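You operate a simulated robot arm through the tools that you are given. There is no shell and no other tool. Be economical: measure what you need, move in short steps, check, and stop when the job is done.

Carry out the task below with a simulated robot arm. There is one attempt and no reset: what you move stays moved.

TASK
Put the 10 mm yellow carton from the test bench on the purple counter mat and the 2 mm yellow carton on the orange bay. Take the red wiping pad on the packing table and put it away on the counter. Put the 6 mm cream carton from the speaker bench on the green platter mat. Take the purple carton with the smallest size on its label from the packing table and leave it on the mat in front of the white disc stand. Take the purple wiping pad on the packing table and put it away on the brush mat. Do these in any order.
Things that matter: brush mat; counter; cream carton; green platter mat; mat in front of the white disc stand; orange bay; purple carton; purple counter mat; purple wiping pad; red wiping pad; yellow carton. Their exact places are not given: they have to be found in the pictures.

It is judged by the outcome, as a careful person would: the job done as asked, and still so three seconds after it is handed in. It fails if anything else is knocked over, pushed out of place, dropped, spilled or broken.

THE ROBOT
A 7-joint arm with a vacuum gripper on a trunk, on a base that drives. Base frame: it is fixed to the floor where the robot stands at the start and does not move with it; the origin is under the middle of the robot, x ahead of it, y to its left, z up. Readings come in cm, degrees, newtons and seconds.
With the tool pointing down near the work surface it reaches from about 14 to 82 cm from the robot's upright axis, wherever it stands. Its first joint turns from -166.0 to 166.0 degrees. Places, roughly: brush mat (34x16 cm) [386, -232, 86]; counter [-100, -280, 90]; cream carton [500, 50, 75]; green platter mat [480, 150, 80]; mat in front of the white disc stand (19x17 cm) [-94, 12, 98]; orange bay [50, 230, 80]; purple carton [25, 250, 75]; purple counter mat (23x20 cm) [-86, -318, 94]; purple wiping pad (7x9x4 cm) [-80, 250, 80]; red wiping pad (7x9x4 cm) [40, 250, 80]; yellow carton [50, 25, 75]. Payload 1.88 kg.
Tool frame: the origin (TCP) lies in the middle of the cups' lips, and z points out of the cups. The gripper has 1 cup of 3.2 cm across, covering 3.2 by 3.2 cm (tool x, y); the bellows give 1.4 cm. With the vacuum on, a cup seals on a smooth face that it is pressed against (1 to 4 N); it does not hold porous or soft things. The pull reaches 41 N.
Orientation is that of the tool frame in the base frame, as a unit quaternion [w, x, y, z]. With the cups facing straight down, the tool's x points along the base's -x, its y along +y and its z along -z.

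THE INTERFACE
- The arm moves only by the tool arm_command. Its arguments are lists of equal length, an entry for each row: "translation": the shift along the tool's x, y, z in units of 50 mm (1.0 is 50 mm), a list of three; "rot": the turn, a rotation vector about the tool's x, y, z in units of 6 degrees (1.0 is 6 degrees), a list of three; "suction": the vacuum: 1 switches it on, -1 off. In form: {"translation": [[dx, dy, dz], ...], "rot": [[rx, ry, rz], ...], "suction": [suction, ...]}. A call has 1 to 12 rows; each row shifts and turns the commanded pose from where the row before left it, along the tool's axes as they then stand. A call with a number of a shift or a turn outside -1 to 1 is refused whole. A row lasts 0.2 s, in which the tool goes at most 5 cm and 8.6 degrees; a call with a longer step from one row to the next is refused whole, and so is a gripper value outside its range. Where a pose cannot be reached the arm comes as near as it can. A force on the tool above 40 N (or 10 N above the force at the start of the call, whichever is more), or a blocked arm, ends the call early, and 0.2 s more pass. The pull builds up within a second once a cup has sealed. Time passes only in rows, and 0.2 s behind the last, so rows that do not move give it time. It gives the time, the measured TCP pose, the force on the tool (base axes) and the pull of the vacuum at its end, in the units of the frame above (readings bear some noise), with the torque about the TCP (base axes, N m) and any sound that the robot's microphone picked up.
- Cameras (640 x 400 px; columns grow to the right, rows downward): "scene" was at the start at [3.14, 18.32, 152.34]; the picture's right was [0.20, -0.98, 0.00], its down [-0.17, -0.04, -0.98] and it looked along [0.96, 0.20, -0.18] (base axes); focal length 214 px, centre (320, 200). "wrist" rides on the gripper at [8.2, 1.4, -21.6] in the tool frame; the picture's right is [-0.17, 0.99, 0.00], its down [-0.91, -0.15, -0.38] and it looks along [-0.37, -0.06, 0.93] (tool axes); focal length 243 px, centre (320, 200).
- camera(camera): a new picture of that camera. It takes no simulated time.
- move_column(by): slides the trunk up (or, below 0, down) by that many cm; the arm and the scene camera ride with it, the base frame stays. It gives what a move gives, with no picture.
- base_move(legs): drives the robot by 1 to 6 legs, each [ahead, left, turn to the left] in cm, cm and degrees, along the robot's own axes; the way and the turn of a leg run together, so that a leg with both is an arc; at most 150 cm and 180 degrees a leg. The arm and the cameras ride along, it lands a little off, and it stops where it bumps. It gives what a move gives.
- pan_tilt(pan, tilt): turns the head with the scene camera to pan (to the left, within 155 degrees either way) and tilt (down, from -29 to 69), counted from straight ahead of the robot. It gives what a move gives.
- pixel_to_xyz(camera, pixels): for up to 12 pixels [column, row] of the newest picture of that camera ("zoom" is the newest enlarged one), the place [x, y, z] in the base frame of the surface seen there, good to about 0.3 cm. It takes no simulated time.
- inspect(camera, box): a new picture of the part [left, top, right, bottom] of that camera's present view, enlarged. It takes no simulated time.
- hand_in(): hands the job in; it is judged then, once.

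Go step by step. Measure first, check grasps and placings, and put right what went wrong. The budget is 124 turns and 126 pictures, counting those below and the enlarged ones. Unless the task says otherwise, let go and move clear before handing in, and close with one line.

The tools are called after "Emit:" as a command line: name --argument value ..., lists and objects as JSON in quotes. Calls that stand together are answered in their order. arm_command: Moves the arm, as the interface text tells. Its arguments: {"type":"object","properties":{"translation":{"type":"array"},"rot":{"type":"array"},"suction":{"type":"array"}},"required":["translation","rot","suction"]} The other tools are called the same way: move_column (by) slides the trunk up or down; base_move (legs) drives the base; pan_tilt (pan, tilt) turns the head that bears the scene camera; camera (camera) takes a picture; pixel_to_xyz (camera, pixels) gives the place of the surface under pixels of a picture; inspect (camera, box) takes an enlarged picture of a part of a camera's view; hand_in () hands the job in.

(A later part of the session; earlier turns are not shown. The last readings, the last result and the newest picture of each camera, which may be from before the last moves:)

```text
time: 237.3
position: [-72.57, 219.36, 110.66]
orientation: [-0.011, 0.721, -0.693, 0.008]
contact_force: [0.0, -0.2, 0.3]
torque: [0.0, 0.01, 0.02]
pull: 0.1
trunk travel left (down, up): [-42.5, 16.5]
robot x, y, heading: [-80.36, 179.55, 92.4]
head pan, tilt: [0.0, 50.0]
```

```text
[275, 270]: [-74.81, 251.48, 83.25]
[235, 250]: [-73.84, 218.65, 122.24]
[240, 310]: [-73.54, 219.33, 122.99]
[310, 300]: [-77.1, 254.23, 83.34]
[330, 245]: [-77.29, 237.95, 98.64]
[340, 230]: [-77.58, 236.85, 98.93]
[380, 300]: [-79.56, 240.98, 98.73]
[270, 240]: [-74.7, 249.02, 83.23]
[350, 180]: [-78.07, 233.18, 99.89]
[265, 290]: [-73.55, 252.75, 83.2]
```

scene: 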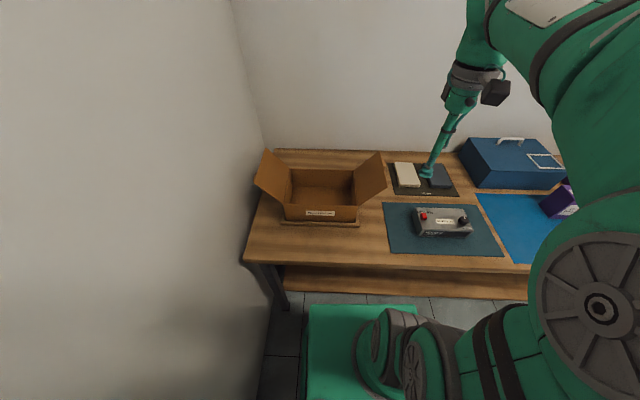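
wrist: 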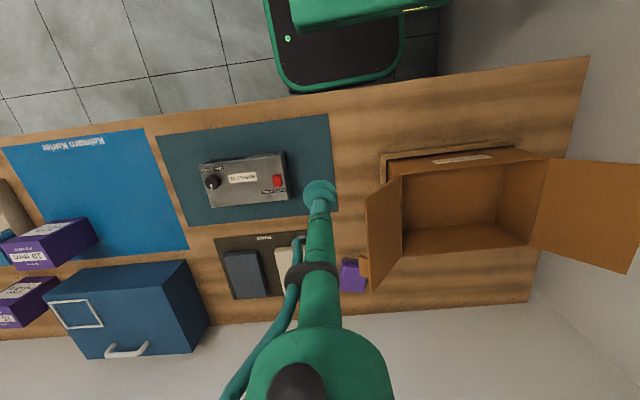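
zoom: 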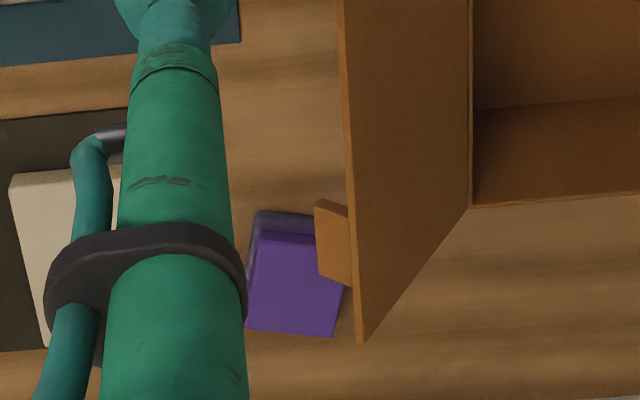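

The flap stands between robot and pad with its top near z 99, and the wrist camera's bracket might strike it. I'll shift the tool to +x and yaw it so the bracket faces away from the flap, then look again.

Emit:
arm_command --translation '[[0, -0.8, -0.3], [0, -0.8, -0.3], [0, -0.8, -0.3], [0, 0, 0], [0, 0, 0], [0, 0, 0], [0, 0, 0], [0, 0, 0], [0, 0, 0], [0, 0, 0], [0, 0, 0], [0, 0, 0]]' --rot '[[0, 0, 0], [0, 0, 0], [0, 0, 0], [0, 0, -1], [0, 0, -1], [0, 0, -1], [0, 0, -1], [0, 0, -1], [0, 0, -1], [0, 0, -1], [0, 0, -1], [0, 0, -1]]' --suction '[-1, -1, -1, -1, -1, -1, -1, -1, -1, -1, -1, -1]'

Emit:
camera --camera "wrist"

Emit:
camera --camera "scene"

```text
time: 239.9
position: [-60.81, 219.84, 115.55]
orientation: [-0.006, 0.957, -0.289, 0.013]
contact_force: [0.5, 0.4, 0.0]
torque: [0.0, 0.02, 0.0]
pull: 0.0
trunk travel left (down, up): [-42.5, 16.5]
robot x, y, heading: [-80.06, 179.0, 92.3]
head pan, tilt: [0.0, 50.0]
```

```text
60 pictures are left
```

wrist: 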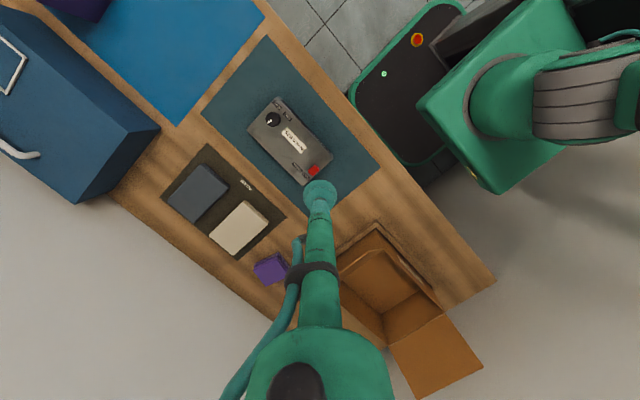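

```text
59 pictures are left
```

scene: 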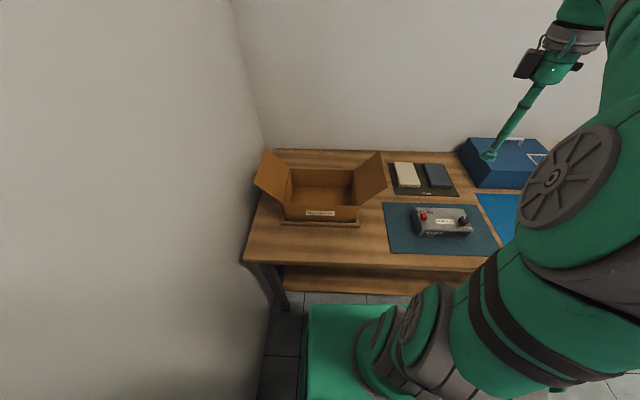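

I'll now measure the pad and the flap's top edge from this view.

Emit:
inspect --camera "wrist" --box '[220, 210, 420, 330]'

Emit:
pixel_to_xyz --camera "zoom" --pixels '[[165, 195], [120, 190], [170, 160], [215, 190], [160, 235], [145, 175], [190, 175]]'

Emit:
pixel_to_xyz --camera "scene" --pixels '[[385, 184], [378, 154], [370, 170], [360, 205], [356, 172], [386, 188]]'

Emit:
inspect --camera "scene" --box '[340, 130, 480, 230]'

```text
3.20 times, centred on (320, 270) of wrist
```

zoom: 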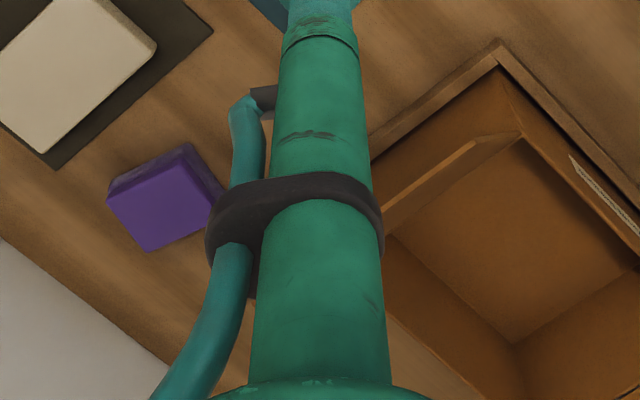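

```text
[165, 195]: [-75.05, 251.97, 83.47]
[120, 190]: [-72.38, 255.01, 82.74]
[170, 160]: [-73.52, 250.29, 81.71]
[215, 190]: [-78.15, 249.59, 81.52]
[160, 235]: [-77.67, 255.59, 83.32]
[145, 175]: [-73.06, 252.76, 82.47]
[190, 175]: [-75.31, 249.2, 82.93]
```

```text
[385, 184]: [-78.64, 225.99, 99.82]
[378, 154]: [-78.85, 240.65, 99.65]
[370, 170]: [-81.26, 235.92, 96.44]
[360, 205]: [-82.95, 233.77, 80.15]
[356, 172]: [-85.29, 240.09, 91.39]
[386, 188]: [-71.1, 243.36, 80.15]
```

```text
4.00 times, centred on (410, 180) of scene
```

zoom: 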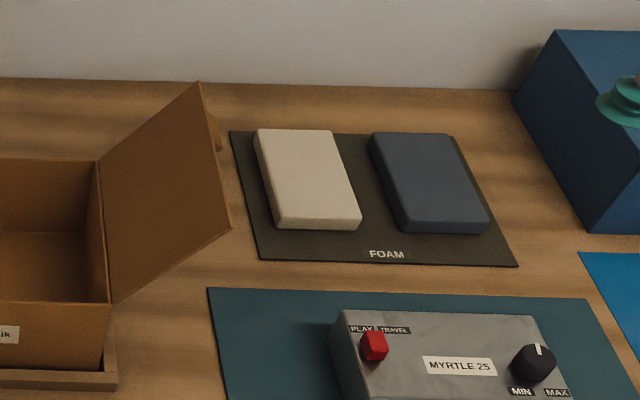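

The pad's centre is near (-75.3,252.6,83.3). The flap's edge stays at y<241, so a straight drop is clear. I'll go round on the +x side and stop above the pad.

Emit:
arm_command --translation '[[-0.454, -0.683, 0.2], [-0.454, -0.683, 0.2], [-0.454, -0.683, 0.2], [-0.454, -0.683, 0.2], [-0.454, -0.683, 0.2], [-0.454, -0.683, 0.2], [-0.454, -0.683, 0.2], [-0.454, -0.683, 0.2], [-0.64, 0.42, 0], [-0.64, 0.42, 0], [-0.64, 0.42, 0], [-0.64, 0.42, 0]]' --rot '[[0, 0, 0], [0, 0, 0], [0, 0, 0], [0, 0, 0], [0, 0, 0], [0, 0, 0], [0, 0, 0], [0, 0, 0], [0, 0, 0], [0, 0, 0], [0, 0, 0], [0, 0, 0]]' --suction '[-1, -1, -1, -1, -1, -1, -1, -1, -1, -1, -1, -1]'

Emit:
camera --camera "wrist"

Emit:
camera --camera "scene"

```text
time: 242.5
position: [-76.66, 252.78, 106.76]
orientation: [-0.005, 0.957, -0.289, 0.012]
contact_force: [0.2, 1.0, -0.8]
torque: [-0.03, 0.06, 0.0]
pull: 0.0
out of reach, approached as far as the arm can: row 8, 10, 11
trunk travel left (down, up): [-42.5, 16.5]
robot x, y, heading: [-79.69, 179.25, 92.3]
head pan, tilt: [0.0, 50.0]
```

```text
56 pictures are left
```

wrist: 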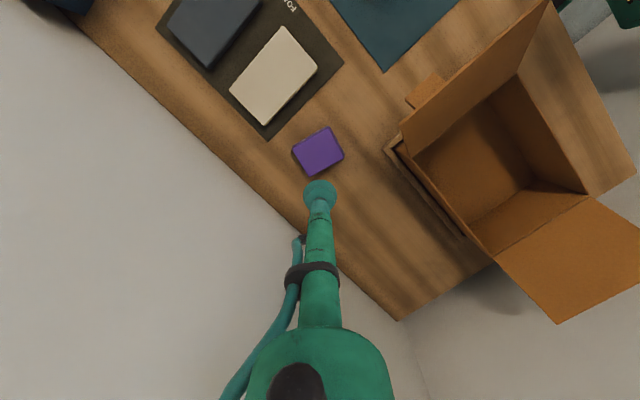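

```text
55 pictures are left
```

scene: 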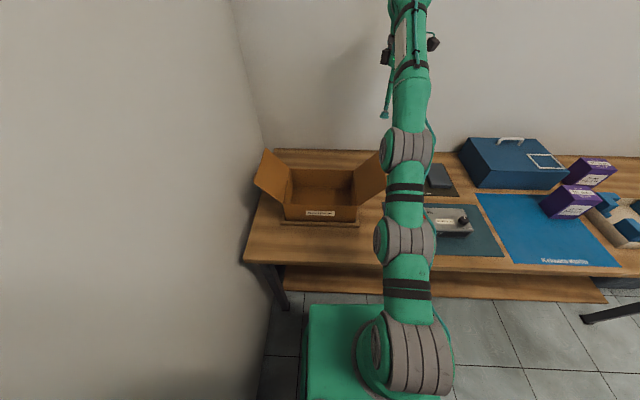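

The pad is clear at wrist (319,152), and I'll remeasure it from here.

Emit:
pixel_to_xyz --camera "wrist" --pixels '[[319, 152], [297, 152], [325, 130], [342, 155], [313, 173]]'

```text
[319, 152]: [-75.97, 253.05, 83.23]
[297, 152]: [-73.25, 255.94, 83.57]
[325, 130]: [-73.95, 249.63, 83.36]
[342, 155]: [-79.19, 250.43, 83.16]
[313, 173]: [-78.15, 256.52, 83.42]
```

The centre is at (-76.1,253.1), right below the tool. I'll go down.

Emit:
arm_command --translation '[[0, 0, 0.83], [0, 0, 0.83], [0, 0, 0.83], [0, 0, 0.83], [0, 0, 0.75], [0, 0, 0]]' --rot '[[0, 0, 0], [0, 0, 0], [0, 0, 0], [0, 0, 0], [0, 0, 0], [0, 0, 0]]' --suction '[-1, -1, -1, -1, -1, -1]'

Emit:
camera --camera "wrist"

```text
time: 243.9
position: [-75.93, 255.96, 94.76]
orientation: [0.013, 0.957, -0.289, 0.016]
contact_force: [-0.5, -0.8, -1.7]
torque: [0.03, 0.02, 0.0]
pull: 0.1
out of reach, approached as far as the arm can: row 1, 2, 3, 4, 5
trunk travel left (down, up): [-42.5, 16.5]
robot x, y, heading: [-80.15, 179.39, 92.2]
head pan, tilt: [0.0, 50.0]
```

```text
54 pictures are left
```

wrist: 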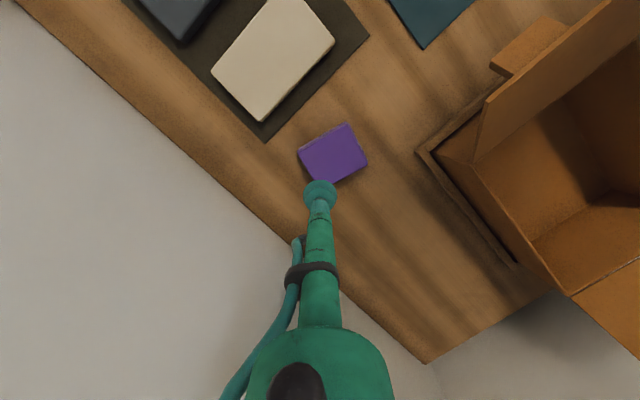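

The arm was at full stretch and could not go down. I'll rise, pull back, drive closer, then lower the trunk a bit if needed.

Emit:
arm_command --translation '[[0, 0, -0.8], [0, 0, -0.8], [0, 0, -0.8], [0, 0, -0.8], [0.44, 0.67, 0], [0.44, 0.67, 0], [0.44, 0.67, 0], [0.44, 0.67, 0], [0, 0, 0]]' --rot '[[0, 0, 0], [0, 0, 0], [0, 0, 0], [0, 0, 0], [0, 0, 0], [0, 0, 0], [0, 0, 0], [0, 0, 0], [0, 0, 0]]' --suction '[-1, -1, -1, -1, -1, -1, -1, -1, -1]'

```text
time: 245.9
position: [-76.73, 236.9, 107.36]
orientation: [-0.004, 0.957, -0.29, 0.012]
contact_force: [-0.8, 0.7, 0.2]
torque: [-0.05, -0.04, 0.02]
pull: 0.1
out of reach, approached as far as the arm can: row 2, 3, 4
trunk travel left (down, up): [-42.5, 16.5]
robot x, y, heading: [-79.98, 179.24, 92.3]
head pan, tilt: [0.0, 50.0]
```

Emit:
base_move --legs '[[9, 0, -2]]'

Emit:
camera --camera "wrist"

Emit:
pixel_to_xyz --camera "wrist" --pixels '[[320, 170]]'

```text
time: 247.0
position: [-74.81, 245.56, 107.67]
orientation: [-0.005, 0.952, -0.307, 0.012]
contact_force: [0.8, -0.3, -0.1]
torque: [0.01, -0.01, 0.0]
pull: 0.0
trunk travel left (down, up): [-42.5, 16.5]
robot x, y, heading: [-80.19, 188.19, 90.4]
head pan, tilt: [0.0, 50.0]
```

```text
53 pictures are left
```

wrist: 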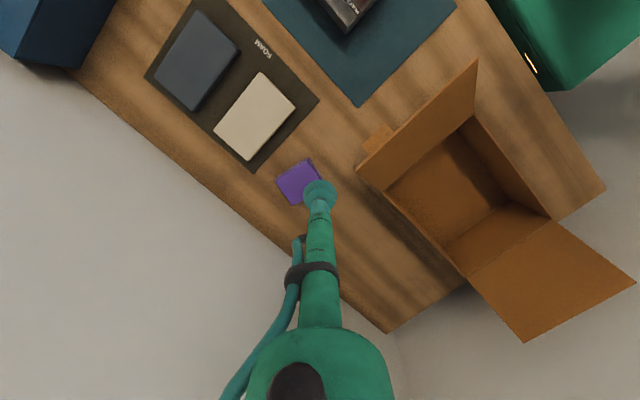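

```text
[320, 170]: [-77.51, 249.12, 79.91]
```

Emit:
arm_command --translation '[[-0.6, -0.5, 0], [-0.6, -0.5, 0], [0, 0, 0.85], [0, 0, 0.85], [0, 0, 0.85], [0, 0, 0.85], [0, 0, 0.6], [0, 0, 0]]' --rot '[[0, 0, 0], [0, 0, 0], [0, 0, 0], [0, 0, 0], [0, 0, 0], [0, 0, 0], [0, 0, 0], [0, 0, 0]]' --suction '[-1, -1, -1, -1, -1, -1, -1, -1]'

Emit:
inspect --camera "wrist" --box '[230, 100, 390, 230]'

```text
time: 248.8
position: [-75.95, 253.2, 87.23]
orientation: [-0.005, 0.951, -0.308, 0.012]
contact_force: [0.4, 0.4, -0.3]
torque: [-0.02, -0.02, -0.02]
pull: 0.0
trunk travel left (down, up): [-42.5, 16.5]
robot x, y, heading: [-80.25, 187.76, 90.1]
head pan, tilt: [0.0, 50.0]
```

```text
3.08 times, centred on (310, 165) of wrist
```

zoom: 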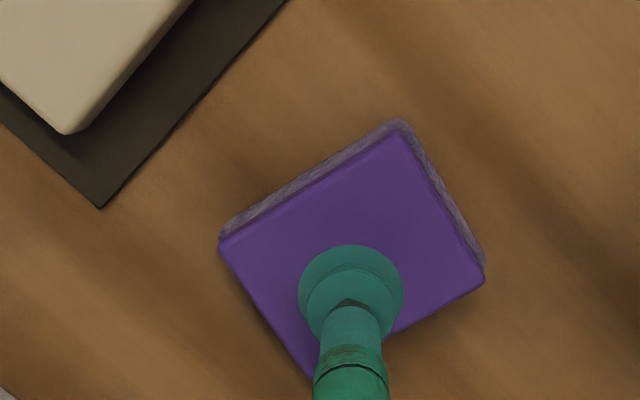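

The cup is over the purple top. I'll press and seal.

Emit:
arm_command --translation '[[0, 0, 0.55], [0, 0, 0.2], [0, 0, 0.1], [0, 0, 0], [0, 0, 0], [0, 0, 0], [0, 0, 0]]' --rot '[[0, 0, 0], [0, 0, 0], [0, 0, 0], [0, 0, 0], [0, 0, 0], [0, 0, 0], [0, 0, 0]]' --suction '[1, 1, 1, 1, 1, 1, 1]'

```text
time: 250.4
position: [-75.95, 253.36, 83.32]
orientation: [-0.006, 0.951, -0.308, 0.013]
contact_force: [1.2, 1.4, 6.4]
torque: [-0.06, 0.28, -0.06]
pull: 41.0
trunk travel left (down, up): [-42.5, 16.5]
robot x, y, heading: [-80.12, 188.29, 89.9]
head pan, tilt: [0.0, 50.0]
```

Sealed at 41. I'll lift straight up, shift to +x away from the flap, and draw back.

Emit:
arm_command --translation '[[0, 0, -0.4], [0, 0, -0.9], [0, 0, -0.9], [0, 0, -0.9], [0, 0, -0.9], [0, 0, -0.9], [0, 0, 0], [0.757, -0.546, 0], [0.757, -0.546, 0], [0.757, -0.546, 0], [0.547, 0.757, 0], [0.547, 0.757, 0]]' --rot '[[0, 0, 0], [0, 0, 0], [0, 0, 0], [0, 0, 0], [0, 0, 0], [0, 0, 0], [0, 0, 0], [0, 0, 0], [0, 0, 0], [0, 0, 0], [0, 0, 0], [0, 0, 0]]' --suction '[1, 1, 1, 1, 1, 1, 1, 1, 1, 1, 1, 1]'

Emit:
arm_command --translation '[[0.547, 0.757, 0], [0.547, 0.757, -0.1], [0.547, 0.757, -0.1], [0, 0, -0.1], [0, 0, 0], [0, 0, 0], [0, 0, 0], [0, 0, 0], [0, 0, 0], [0, 0, 0], [0, 0, 0], [0, 0, 0]]' --rot '[[0, 0, 0], [0, 0, 0], [0, 0, 0], [0, 0, 1], [0, 0, 1], [0, 0, 1], [0, 0, 1], [0, 0, 1], [0, 0, 1], [0, 0, 1], [0, 0, 1], [0, 0, 1]]' --suction '[1, 1, 1, 1, 1, 1, 1, 1, 1, 1, 1, 1]'

Emit:
camera --camera "scene"

```text
time: 253.0
position: [-62.74, 243.62, 107.93]
orientation: [-0.005, 0.951, -0.308, 0.012]
contact_force: [0.2, 0.1, -0.6]
torque: [0.01, 0.02, -0.04]
pull: 40.5
trunk travel left (down, up): [-42.5, 16.5]
robot x, y, heading: [-80.13, 187.97, 90.3]
head pan, tilt: [0.0, 50.0]
```

```text
time: 255.6
position: [-62.8, 229.7, 109.71]
orientation: [-0.011, 0.708, -0.706, 0.008]
contact_force: [-0.6, 0.0, -0.8]
torque: [0.03, 0.01, -0.06]
pull: 40.8
trunk travel left (down, up): [-42.5, 16.5]
robot x, y, heading: [-80.34, 188.01, 90.3]
head pan, tilt: [0.0, 50.0]
```

```text
51 pictures are left
```

scene: 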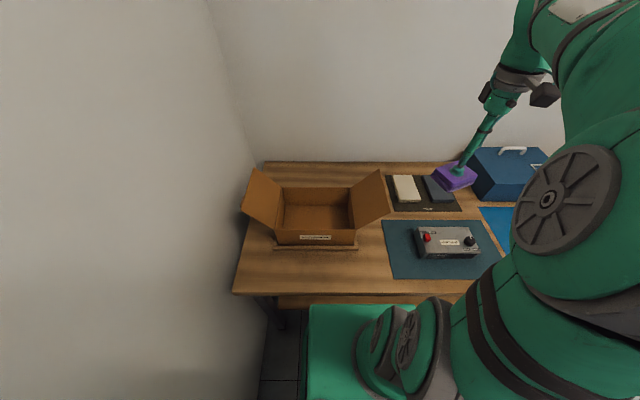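

The purple pad is held. I'll tuck the arm and drive round to the right end of the test bench, to look at the way east.

Emit:
arm_command --translation '[[0.53, 0.73, -0.2], [0.53, 0.73, -0.2], [0.53, 0.73, -0.2], [0, 0, 0]]' --rot '[[0, 0, 0], [0, 0, 0], [0, 0, 0], [0, 0, 0]]' --suction '[1, 1, 1, 1]'

Emit:
base_move --legs '[[-25, 0, 0], [0, -62, 0], [0, 0, -90], [0, -130, 0], [0, -85, 0]]'

Emit:
pan_tilt --pan -15 --tilt 25

Emit:
camera --camera "scene"

```text
time: 256.6
position: [-73.65, 221.65, 112.06]
orientation: [-0.011, 0.709, -0.706, 0.008]
contact_force: [-0.5, -0.6, 0.3]
torque: [0.04, -0.06, -0.02]
pull: 40.3
trunk travel left (down, up): [-42.5, 16.5]
robot x, y, heading: [-80.4, 188.42, 90.2]
head pan, tilt: [0.0, 50.0]
```

```text
time: 275.8
position: [13.83, -60.89, 111.98]
orientation: [0.002, 0.0, 1.0, -0.012]
contact_force: [0.3, 0.2, -0.5]
torque: [0.0, 0.0, -0.01]
pull: 40.6
trunk travel left (down, up): [-42.5, 16.5]
robot x, y, heading: [-19.89, -53.78, -0.0]
head pan, tilt: [0.0, 50.0]
```

```text
time: 276.7
position: [13.89, -60.94, 112.16]
orientation: [0.002, 0.0, 1.0, -0.013]
contact_force: [0.0, -0.4, -0.4]
torque: [-0.01, 0.0, 0.01]
pull: 41.2
trunk travel left (down, up): [-42.5, 16.5]
robot x, y, heading: [-19.39, -53.92, 0.1]
head pan, tilt: [-15.0, 25.0]
```

```text
50 pictures are left
```

scene: 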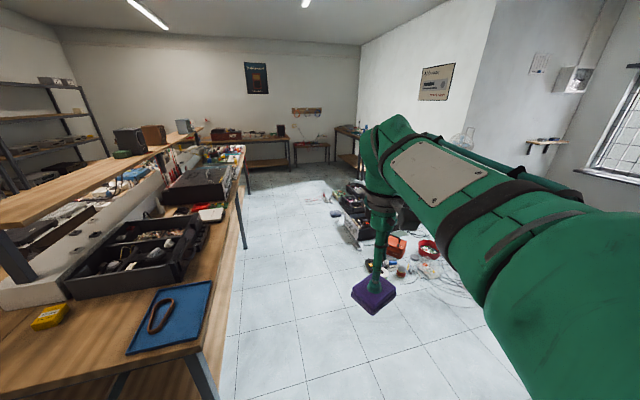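

There is a clear aisle along the bench's right side. I'll measure its bounds and the benches beyond.

Emit:
pixel_to_xyz --camera "scene" --pixels '[[240, 250], [215, 395], [365, 265], [345, 235], [335, 215], [328, 200], [310, 200], [360, 150], [335, 135], [250, 165], [244, 175], [300, 250]]'

Emit:
inspect --camera "scene" --box '[230, 110, 390, 220]'

```text
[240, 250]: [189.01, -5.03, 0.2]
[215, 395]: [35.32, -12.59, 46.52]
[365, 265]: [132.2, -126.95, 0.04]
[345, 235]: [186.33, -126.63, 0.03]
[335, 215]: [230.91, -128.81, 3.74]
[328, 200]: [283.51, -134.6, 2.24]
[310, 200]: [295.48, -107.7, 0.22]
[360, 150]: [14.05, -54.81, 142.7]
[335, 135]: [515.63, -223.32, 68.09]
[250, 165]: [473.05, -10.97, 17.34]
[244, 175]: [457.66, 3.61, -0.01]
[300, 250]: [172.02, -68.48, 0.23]
```

```text
3.64 times, centred on (310, 165) of scene
```

zoom: 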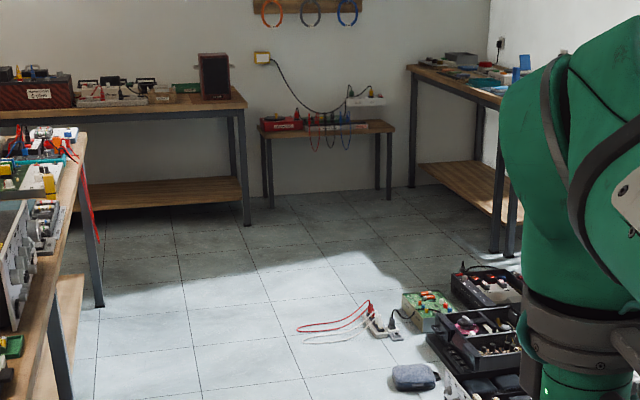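

The aisle runs from y≈-12 to y≈-107. I'll drive straight along y≈-56 and look again.

Emit:
base_move --legs '[[0, -3, 0], [150, 0, 0], [150, 0, 0]]'

Emit:
pan_tilt --pan -65 --tilt 30

Emit:
camera --camera "scene"

```text
time: 291.6
position: [312.54, -62.62, 112.16]
orientation: [0.002, 0.003, 1.0, -0.013]
contact_force: [-1.1, 0.1, -1.3]
torque: [-0.02, 0.0, -0.01]
pull: 41.4
trunk travel left (down, up): [-42.5, 16.5]
robot x, y, heading: [278.91, -55.71, -0.4]
head pan, tilt: [-15.0, 25.0]
```

```text
time: 292.7
position: [312.62, -62.64, 112.0]
orientation: [0.001, 0.004, 1.0, -0.013]
contact_force: [0.1, -0.3, -1.0]
torque: [0.0, -0.01, 0.02]
pull: 40.7
trunk travel left (down, up): [-42.5, 16.5]
robot x, y, heading: [279.13, -55.79, -0.4]
head pan, tilt: [-65.0, 30.0]
```

```text
48 pictures are left
```

scene: 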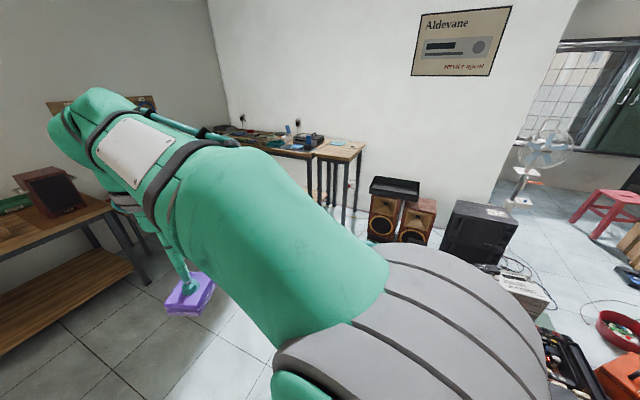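

The wall bench with the brush mat stands near (330,150), and speakers stand near (400,220). I'll measure.

Emit:
pixel_to_xyz --camera "scene" --pixels '[[340, 158], [365, 145], [318, 152], [358, 225], [370, 240], [390, 180], [255, 150], [345, 222], [240, 375], [430, 200]]'

Emit:
inspect --camera "scene" --box '[210, 100, 450, 260]'

```text
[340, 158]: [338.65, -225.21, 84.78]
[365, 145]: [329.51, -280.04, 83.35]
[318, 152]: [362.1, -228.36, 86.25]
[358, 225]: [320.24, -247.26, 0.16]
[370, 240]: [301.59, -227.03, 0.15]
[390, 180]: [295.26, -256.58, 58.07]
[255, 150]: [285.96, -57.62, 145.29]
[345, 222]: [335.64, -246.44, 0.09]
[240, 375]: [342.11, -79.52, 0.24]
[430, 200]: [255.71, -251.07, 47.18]
```

```text
2.50 times, centred on (330, 180) of scene
```

zoom: 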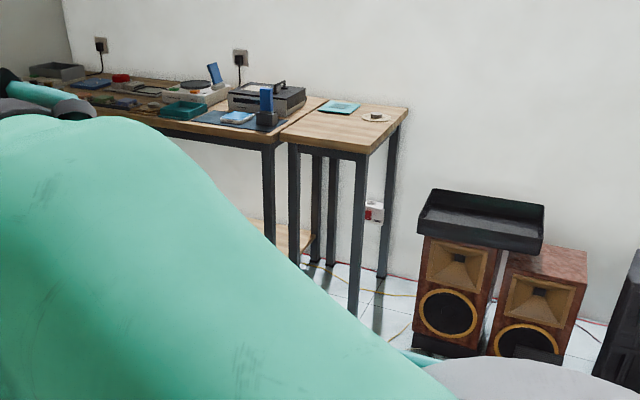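

I'll drive on to x≈386, turn to face the wall bench, and look at the floor.

Emit:
base_move --legs '[[107, 0, 0], [0, 0, -90]]'

Emit:
pan_tilt --pan 0 --tilt 40

Emit:
camera --camera "scene"

```text
time: 302.0
position: [382.09, -89.31, 112.01]
orientation: [-0.008, 0.687, 0.726, -0.01]
contact_force: [0.9, 0.5, -0.5]
torque: [-0.02, 0.01, -0.01]
pull: 41.0
trunk travel left (down, up): [-42.5, 16.5]
robot x, y, heading: [386.82, -55.23, -87.1]
head pan, tilt: [-65.0, 30.0]
```

```text
time: 303.3
position: [382.08, -89.32, 112.1]
orientation: [-0.007, 0.687, 0.726, -0.011]
contact_force: [0.0, 0.1, -0.5]
torque: [0.0, -0.03, 0.0]
pull: 40.6
trunk travel left (down, up): [-42.5, 16.5]
robot x, y, heading: [387.07, -55.44, -86.8]
head pan, tilt: [0.0, 40.0]
```

```text
46 pictures are left
```

scene: 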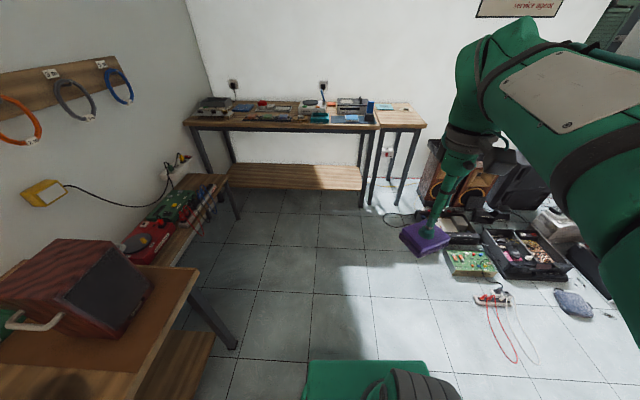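

The floor ahead is mostly clear, with clutter from column ~405 rightward. I'll measure it and the bench details.

Emit:
pixel_to_xyz --camera "scene" --pixels '[[446, 262], [448, 275], [475, 300], [395, 225], [405, 240], [372, 205], [345, 126], [350, 119], [318, 117], [400, 126], [362, 205]]'

Emit:
inspect --camera "scene" --box '[180, 70, 440, 210]'

```text
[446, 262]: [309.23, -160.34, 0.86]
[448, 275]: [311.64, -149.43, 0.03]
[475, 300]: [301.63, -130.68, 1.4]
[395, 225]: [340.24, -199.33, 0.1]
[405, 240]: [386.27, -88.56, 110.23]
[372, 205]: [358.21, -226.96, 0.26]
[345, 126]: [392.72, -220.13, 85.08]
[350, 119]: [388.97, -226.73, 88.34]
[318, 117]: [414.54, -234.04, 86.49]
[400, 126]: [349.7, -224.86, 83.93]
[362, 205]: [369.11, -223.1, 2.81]
```

```text
2.46 times, centred on (310, 140) of scene
```

zoom: 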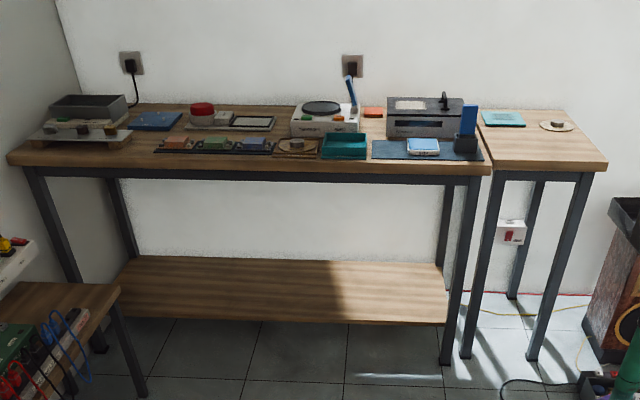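

The brush mat is the dark blue mat with the blue items on it, around x 370–404. I'll drive up to the bench.

Emit:
base_move --legs '[[0, 0, -3], [112, 0, 0]]'

Emit:
camera --camera "scene"

Emit:
camera --camera "wrist"

```text
time: 309.4
position: [379.81, -199.33, 112.03]
orientation: [-0.008, 0.709, 0.705, -0.01]
contact_force: [0.0, -0.2, -0.6]
torque: [0.02, 0.01, -0.01]
pull: 40.6
trunk travel left (down, up): [-42.5, 16.5]
robot x, y, heading: [386.86, -165.89, -90.5]
head pan, tilt: [0.0, 40.0]
```

```text
44 pictures are left
```

scene: 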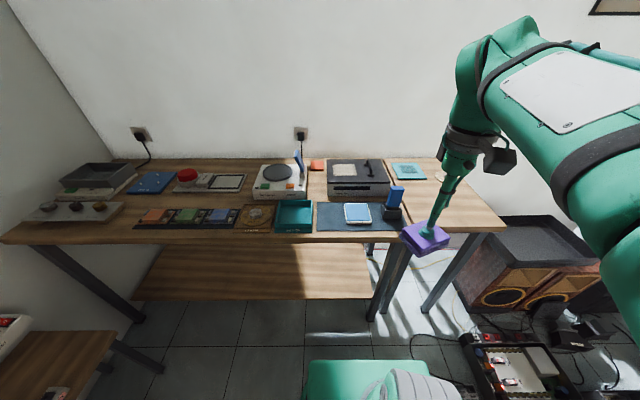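

```text
43 pictures are left
```

wrist: 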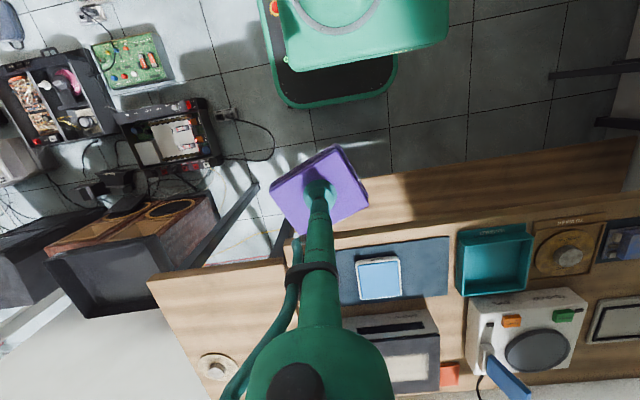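

I'll measure the mat and its free part, between the teal tray and the blue-white item.

Emit:
inspect --camera "scene" --box '[270, 150, 430, 250]'

Emit:
pixel_to_xyz --camera "zoom" --pixels '[[195, 215], [190, 315], [300, 210], [240, 270], [300, 250], [400, 260], [350, 215], [350, 300], [500, 310], [410, 220], [190, 260], [480, 240]]'

Emit:
pixel_to_xyz --camera "wrist" --pixels '[[452, 240], [445, 293], [404, 262], [398, 295], [425, 268]]'

```text
4.00 times, centred on (350, 200) of scene
```

zoom: 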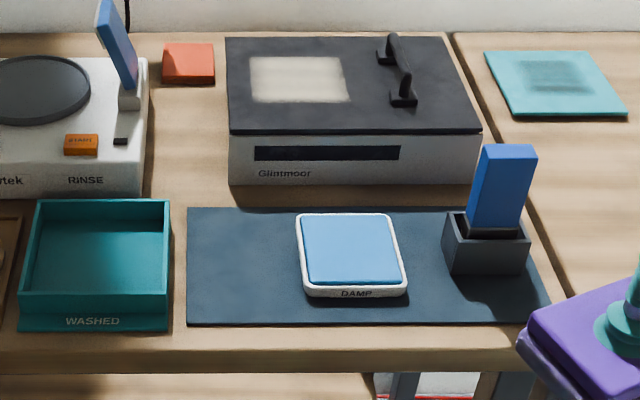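

```text
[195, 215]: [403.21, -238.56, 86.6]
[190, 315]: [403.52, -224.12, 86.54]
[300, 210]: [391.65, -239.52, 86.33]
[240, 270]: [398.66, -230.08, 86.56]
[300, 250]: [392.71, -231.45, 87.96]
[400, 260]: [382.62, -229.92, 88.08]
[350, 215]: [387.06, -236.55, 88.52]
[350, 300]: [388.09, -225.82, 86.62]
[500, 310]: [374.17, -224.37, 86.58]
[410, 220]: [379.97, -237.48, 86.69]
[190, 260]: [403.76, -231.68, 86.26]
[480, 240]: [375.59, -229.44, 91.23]
```

```text
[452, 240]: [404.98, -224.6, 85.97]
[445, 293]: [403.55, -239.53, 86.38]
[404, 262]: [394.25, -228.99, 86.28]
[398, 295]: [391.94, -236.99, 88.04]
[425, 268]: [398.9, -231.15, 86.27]
```

The free part of the mat is x 393–404, so the pad's long side must lie along y. I'll yaw the tool about 62° here, clear of the bench, and check.

Emit:
arm_command --translation '[[0, 0, 0], [0, 0, 0], [0, 0, 0], [0, 0, 0], [0, 0, 0], [0, 0, 0], [0, 0, 0], [0, 0, 0], [0, 0, 0], [0, 0, 0], [0, 0, 0]]' --rot '[[0, 0, -1], [0, 0, -1], [0, 0, -1], [0, 0, -1], [0, 0, -1], [0, 0, -1], [0, 0, -1], [0, 0, -1], [0, 0, -1], [0, 0, -1], [0, 0, -0.3]]' --suction '[1, 1, 1, 1, 1, 1, 1, 1, 1, 1, 1]'

Emit:
camera --camera "wrist"

Emit:
pixel_to_xyz --camera "wrist" --pixels '[[275, 188], [335, 148], [365, 200], [330, 170]]'

```text
time: 311.8
position: [379.98, -199.3, 112.06]
orientation: [-0.013, 0.246, 0.969, -0.005]
contact_force: [-0.2, 0.6, -0.1]
torque: [-0.01, -0.01, -0.01]
pull: 40.4
trunk travel left (down, up): [-42.5, 16.5]
robot x, y, heading: [386.66, -165.97, -90.3]
head pan, tilt: [0.0, 40.0]
```

```text
41 pictures are left
```

wrist: 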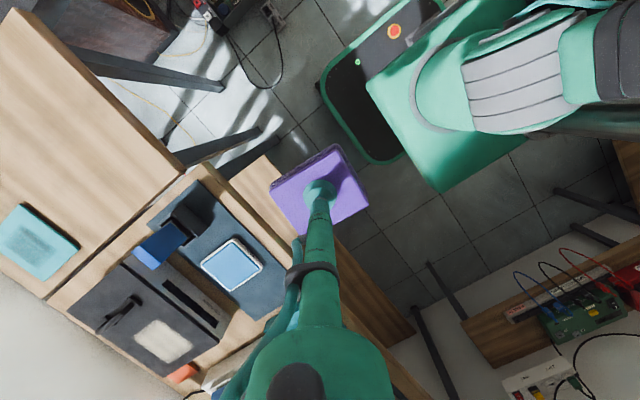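

```text
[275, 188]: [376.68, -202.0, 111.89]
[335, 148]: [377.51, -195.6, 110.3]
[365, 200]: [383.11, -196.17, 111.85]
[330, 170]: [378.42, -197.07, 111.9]
```

The pad's edges are now aligned with the axes. I'll move over the free part of the mat and go down partway.

Emit:
arm_command --translation '[[-0.718, -0.429, 0], [-0.718, -0.429, 0], [-0.718, -0.429, 0], [-0.718, -0.429, 0], [-0.718, -0.429, 0], [-0.718, -0.429, 0], [-0.718, -0.429, 0], [-0.718, -0.429, 0], [-0.718, -0.429, 0], [0, 0, 0.8], [0, 0, 0.8], [0, 0, 0]]' --rot '[[0, 0, 0], [0, 0, 0], [0, 0, 0], [0, 0, 0], [0, 0, 0], [0, 0, 0], [0, 0, 0], [0, 0, 0], [0, 0, 0], [0, 0, 0], [0, 0, 0], [0, 0, 0]]' --suction '[1, 1, 1, 1, 1, 1, 1, 1, 1, 1, 1, 1]'

Emit:
camera --camera "wrist"

Emit:
inspect --camera "scene" --box '[270, 130, 430, 250]'

```text
time: 314.4
position: [398.98, -231.74, 103.57]
orientation: [-0.013, 0.247, 0.969, -0.005]
contact_force: [0.0, 0.4, -0.6]
torque: [0.05, -0.01, 0.01]
pull: 40.9
trunk travel left (down, up): [-42.5, 16.5]
robot x, y, heading: [386.74, -165.41, -90.4]
head pan, tilt: [0.0, 40.0]
```

```text
40 pictures are left
```

wrist: 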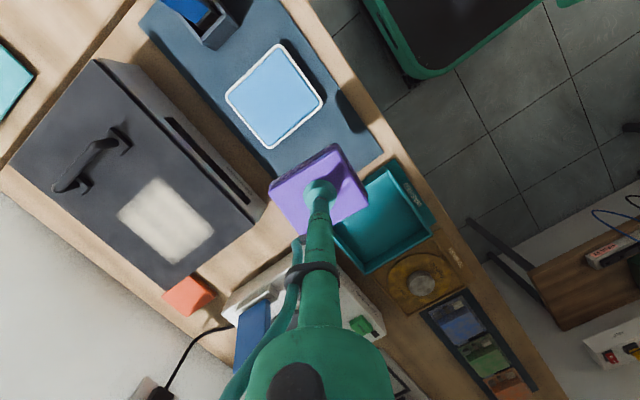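

```text
3.33 times, centred on (350, 190) of scene
```

zoom: 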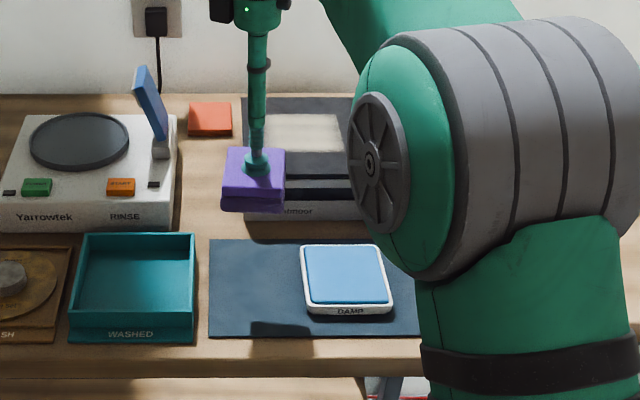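

Alignment looks right. I'll lower it to just above the mat and check.

Emit:
arm_command --translation '[[0, 0, 0.8], [0, 0, 0.8], [0, 0, 0.6], [0, 0, 0]]' --rot '[[0, 0, 0], [0, 0, 0], [0, 0, 0], [0, 0, 0]]' --suction '[1, 1, 1, 1]'

Emit:
inspect --camera "scene" --box '[270, 130, 430, 250]'

Emit:
camera --camera "wrist"

```text
time: 315.4
position: [398.83, -231.75, 92.66]
orientation: [-0.012, 0.247, 0.969, -0.003]
contact_force: [0.1, 0.0, -1.2]
torque: [0.04, 0.02, -0.01]
pull: 40.8
trunk travel left (down, up): [-42.5, 16.5]
robot x, y, heading: [386.86, -165.81, -90.4]
head pan, tilt: [0.0, 40.0]
```

```text
3.33 times, centred on (350, 190) of scene
```

zoom: 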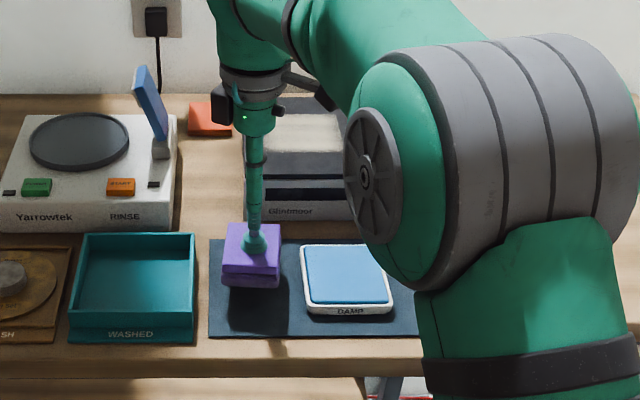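

```text
37 pictures are left
```

wrist: 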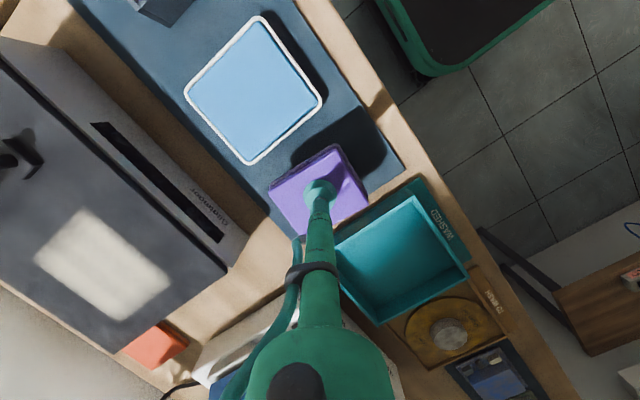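

Emit:
arm_command --translation '[[0, 0, 0.3], [0, 0, 0.1], [0, 0, 0.06], [0, 0, 0.06], [0, 0, 0.05], [0, 0, 0]]' --rot '[[0, 0, 0], [0, 0, 0], [0, 0, 0], [0, 0, 0], [0, 0, 0], [0, 0, 0]]' --suction '[1, 1, 1, 1, 1, 1]'

```text
time: 316.8
position: [398.55, -231.57, 89.92]
orientation: [-0.012, 0.247, 0.969, -0.005]
contact_force: [0.3, 0.0, 1.5]
torque: [0.03, -0.05, -0.01]
pull: 40.7
trunk travel left (down, up): [-42.5, 16.5]
robot x, y, heading: [386.67, -165.66, -90.2]
head pan, tilt: [0.0, 40.0]
```

Contact is beginning at z 89.9. I'll press slightly, release, rise and check.

Emit:
arm_command --translation '[[0, 0, 0.03], [0, 0, 0], [0, 0, 0], [0, 0, 0], [0, 0, -0.3], [0, 0, -0.8], [0, 0, -0.8], [0, 0, -0.8], [0, 0, -0.8], [0, 0, -0.8]]' --rot '[[0, 0, 0], [0, 0, 0], [0, 0, 0], [0, 0, 0], [0, 0, 0], [0, 0, 0], [0, 0, 0], [0, 0, 0], [0, 0, 0], [0, 0, 0]]' --suction '[1, -1, -1, -1, -1, -1, -1, -1, -1, -1]'

Emit:
inspect --camera "scene" --box '[270, 130, 430, 250]'

```text
time: 319.0
position: [398.84, -231.31, 111.02]
orientation: [-0.013, 0.246, 0.969, -0.005]
contact_force: [-0.6, 0.3, 0.3]
torque: [0.06, 0.02, 0.02]
pull: 0.1
trunk travel left (down, up): [-42.5, 16.5]
robot x, y, heading: [386.74, -165.82, -90.3]
head pan, tilt: [0.0, 40.0]
```

```text
3.33 times, centred on (350, 190) of scene
```

zoom: 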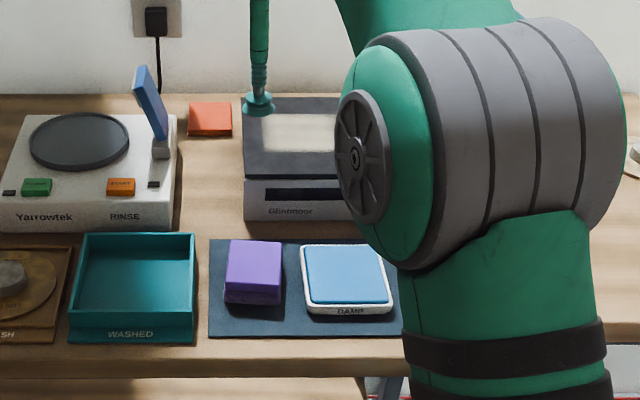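

The purple pad lies on the brush mat. I'll draw back and undo the yaw.

Emit:
arm_command --translation '[[0.718, 0.429, 0], [0.718, 0.429, 0], [0.718, 0.429, 0], [0.718, 0.429, 0], [0.718, 0.429, 0], [0.718, 0.429, 0], [0.718, 0.429, 0], [0.718, 0.429, 0], [0.718, 0.429, 0], [0, 0, 0]]' --rot '[[0, 0, 0], [0, 0, 0], [0, 0, 0], [0, 0, 0], [0, 0, 0], [0, 0, 0], [0, 0, 0], [0, 0, 0], [0, 0, 0], [0, 0, 0.3]]' --suction '[-1, -1, -1, -1, -1, -1, -1, -1, -1, -1]'

Emit:
arm_command --translation '[[0, 0, 0], [0, 0, 0], [0, 0, 0], [0, 0, 0], [0, 0, 0], [0, 0, 0], [0, 0, 0], [0, 0, 0], [0, 0, 0], [0, 0, 0]]' --rot '[[0, 0, 1], [0, 0, 1], [0, 0, 1], [0, 0, 1], [0, 0, 1], [0, 0, 1], [0, 0, 1], [0, 0, 1], [0, 0, 1], [0, 0, 1]]' --suction '[-1, -1, -1, -1, -1, -1, -1, -1, -1, -1]'

Emit:
base_move --legs '[[-110, 0, 0], [0, 0, 90]]'

Emit:
pan_tilt --pan 45 --tilt 35

Emit:
camera --camera "scene"

```text
time: 321.2
position: [379.8, -199.26, 111.4]
orientation: [-0.012, 0.262, 0.965, -0.005]
contact_force: [0.3, -0.3, -0.2]
torque: [-0.02, 0.02, -0.01]
pull: 0.2
trunk travel left (down, up): [-42.5, 16.5]
robot x, y, heading: [387.02, -165.95, -90.5]
head pan, tilt: [0.0, 40.0]
```

```text
time: 323.4
position: [379.8, -199.35, 111.57]
orientation: [-0.008, 0.71, 0.704, -0.009]
contact_force: [0.9, -1.3, -0.6]
torque: [-0.02, 0.02, 0.01]
pull: 0.0
trunk travel left (down, up): [-42.5, 16.5]
robot x, y, heading: [386.63, -165.73, -90.7]
head pan, tilt: [0.0, 40.0]
```

```text
time: 332.8
position: [419.62, -63.14, 111.6]
orientation: [0.002, 0.018, 1.0, -0.013]
contact_force: [-0.4, 0.2, 0.3]
torque: [0.02, -0.03, -0.01]
pull: 0.0
trunk travel left (down, up): [-42.5, 16.5]
robot x, y, heading: [386.34, -55.26, -2.2]
head pan, tilt: [0.0, 40.0]
```

```text
time: 333.9
position: [419.47, -63.08, 111.44]
orientation: [0.001, 0.017, 1.0, -0.013]
contact_force: [0.3, 0.3, -0.4]
torque: [-0.03, 0.02, 0.0]
pull: 0.0
trunk travel left (down, up): [-42.5, 16.5]
robot x, y, heading: [386.0, -55.12, -2.0]
head pan, tilt: [45.0, 35.0]
```

```text
35 pictures are left
```

scene: 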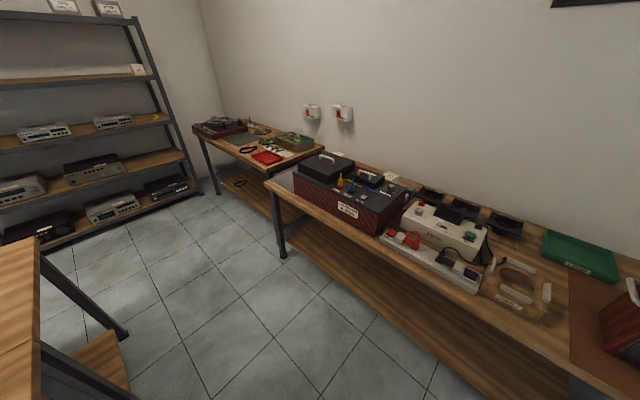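

I'll measure the passage and look at the speaker bench for cream cartons.

Emit:
pixel_to_xyz --camera "scene" --pixels '[[283, 245], [380, 245], [125, 335], [40, 260], [215, 190], [270, 185], [240, 200], [285, 145], [260, 140], [500, 320]]'

Emit:
inspect --camera "scene" --box '[180, 100, 420, 240]'

Emit:
inspect --camera "scene" --box '[380, 160, 640, 330]'

```text
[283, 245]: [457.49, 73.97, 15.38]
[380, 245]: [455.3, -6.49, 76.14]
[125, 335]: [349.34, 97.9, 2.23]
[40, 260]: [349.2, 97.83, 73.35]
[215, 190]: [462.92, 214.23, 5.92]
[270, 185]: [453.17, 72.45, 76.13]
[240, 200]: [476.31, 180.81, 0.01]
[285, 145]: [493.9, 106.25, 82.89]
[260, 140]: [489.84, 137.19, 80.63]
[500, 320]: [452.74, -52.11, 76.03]
```

```text
2.67 times, centred on (300, 170) of scene
```

zoom: 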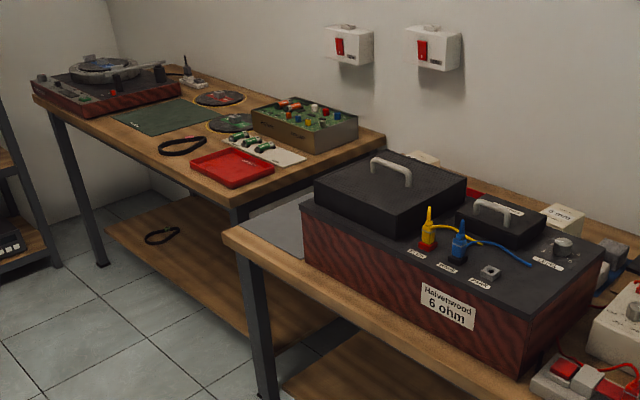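

```text
2.35 times, centred on (510, 245) of scene
```

zoom: 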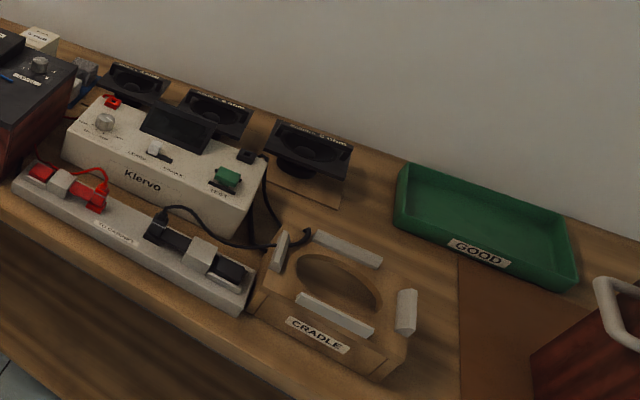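

Cream cartons stand behind the dark red load box, and the dark green mat is on the farther bench beside the turntable. I'll drive up between the benches, facing the speaker bench at y≈55.

Emit:
base_move --legs '[[0, 0, 2], [16, 0, 0], [0, 112, 0]]'

Emit:
pan_tilt --pan 0 --tilt 45

Emit:
camera --camera "scene"

Emit:
camera --camera "wrist"

```text
time: 341.0
position: [437.12, 48.75, 111.59]
orientation: [0.002, 0.014, 1.0, -0.013]
contact_force: [-0.7, -0.3, 0.3]
torque: [0.02, 0.0, 0.03]
pull: 0.1
trunk travel left (down, up): [-42.5, 16.5]
robot x, y, heading: [403.91, 56.38, -1.4]
head pan, tilt: [45.0, 35.0]
```

```text
time: 342.1
position: [437.16, 48.67, 111.66]
orientation: [0.001, 0.012, 1.0, -0.012]
contact_force: [0.6, 0.8, 0.0]
torque: [-0.03, 0.0, 0.01]
pull: 0.1
trunk travel left (down, up): [-42.5, 16.5]
robot x, y, heading: [403.6, 56.24, -1.2]
head pan, tilt: [0.0, 45.0]
```

```text
32 pictures are left
```

scene: 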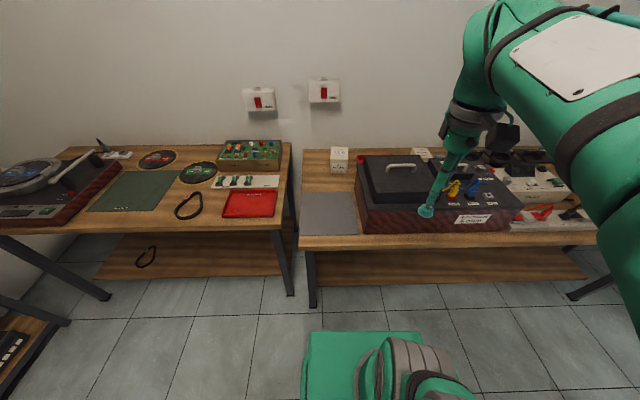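

```text
31 pictures are left
```

wrist: 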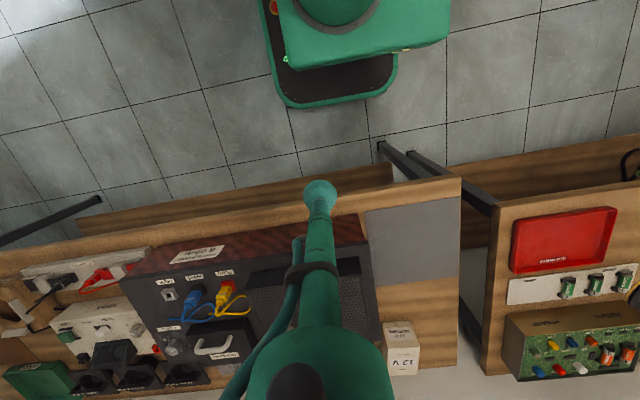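

Cream cartons appear at (339,158) and (421,153). I'll enlarge the region behind the box.

Emit:
inspect --camera "scene" --box '[310, 135, 480, 215]'

Emit:
pixel_to_xyz --camera "scene" --pixels '[[338, 152], [420, 149], [390, 185], [420, 235], [360, 230], [370, 157], [340, 170]]'

```text
3.76 times, centred on (395, 175) of scene
```

zoom: 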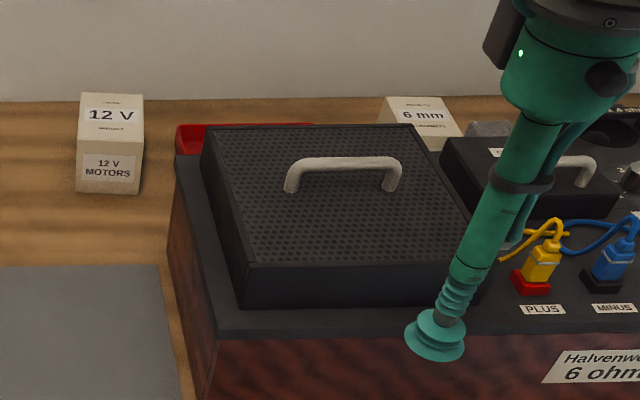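

```text
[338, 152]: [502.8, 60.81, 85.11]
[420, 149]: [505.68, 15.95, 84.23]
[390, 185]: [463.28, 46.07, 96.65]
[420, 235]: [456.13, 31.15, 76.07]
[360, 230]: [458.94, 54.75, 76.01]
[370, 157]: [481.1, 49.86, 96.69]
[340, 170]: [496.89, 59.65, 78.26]
```

The 6 mm cream carton is at about (505.7,16,84), behind the load box. I'll check the shelf's front edge before driving nearer.

Emit:
pixel_to_xyz --camera "scene" --pixels '[[400, 280], [440, 278], [313, 300], [360, 331], [415, 331], [440, 130], [432, 165]]'

Emit:
pixel_to_xyz --camera "wrist" --pixels '[[340, 105], [300, 105], [225, 200], [300, 200], [220, 345], [240, 300]]'

```text
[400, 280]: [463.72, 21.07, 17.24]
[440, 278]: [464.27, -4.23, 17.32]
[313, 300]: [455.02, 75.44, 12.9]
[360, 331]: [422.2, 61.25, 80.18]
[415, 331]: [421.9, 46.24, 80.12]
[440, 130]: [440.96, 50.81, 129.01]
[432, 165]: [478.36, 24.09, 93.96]
```

```text
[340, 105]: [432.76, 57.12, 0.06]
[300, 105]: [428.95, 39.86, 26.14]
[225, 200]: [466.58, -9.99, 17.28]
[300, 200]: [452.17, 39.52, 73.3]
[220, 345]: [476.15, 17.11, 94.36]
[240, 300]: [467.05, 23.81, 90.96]
```

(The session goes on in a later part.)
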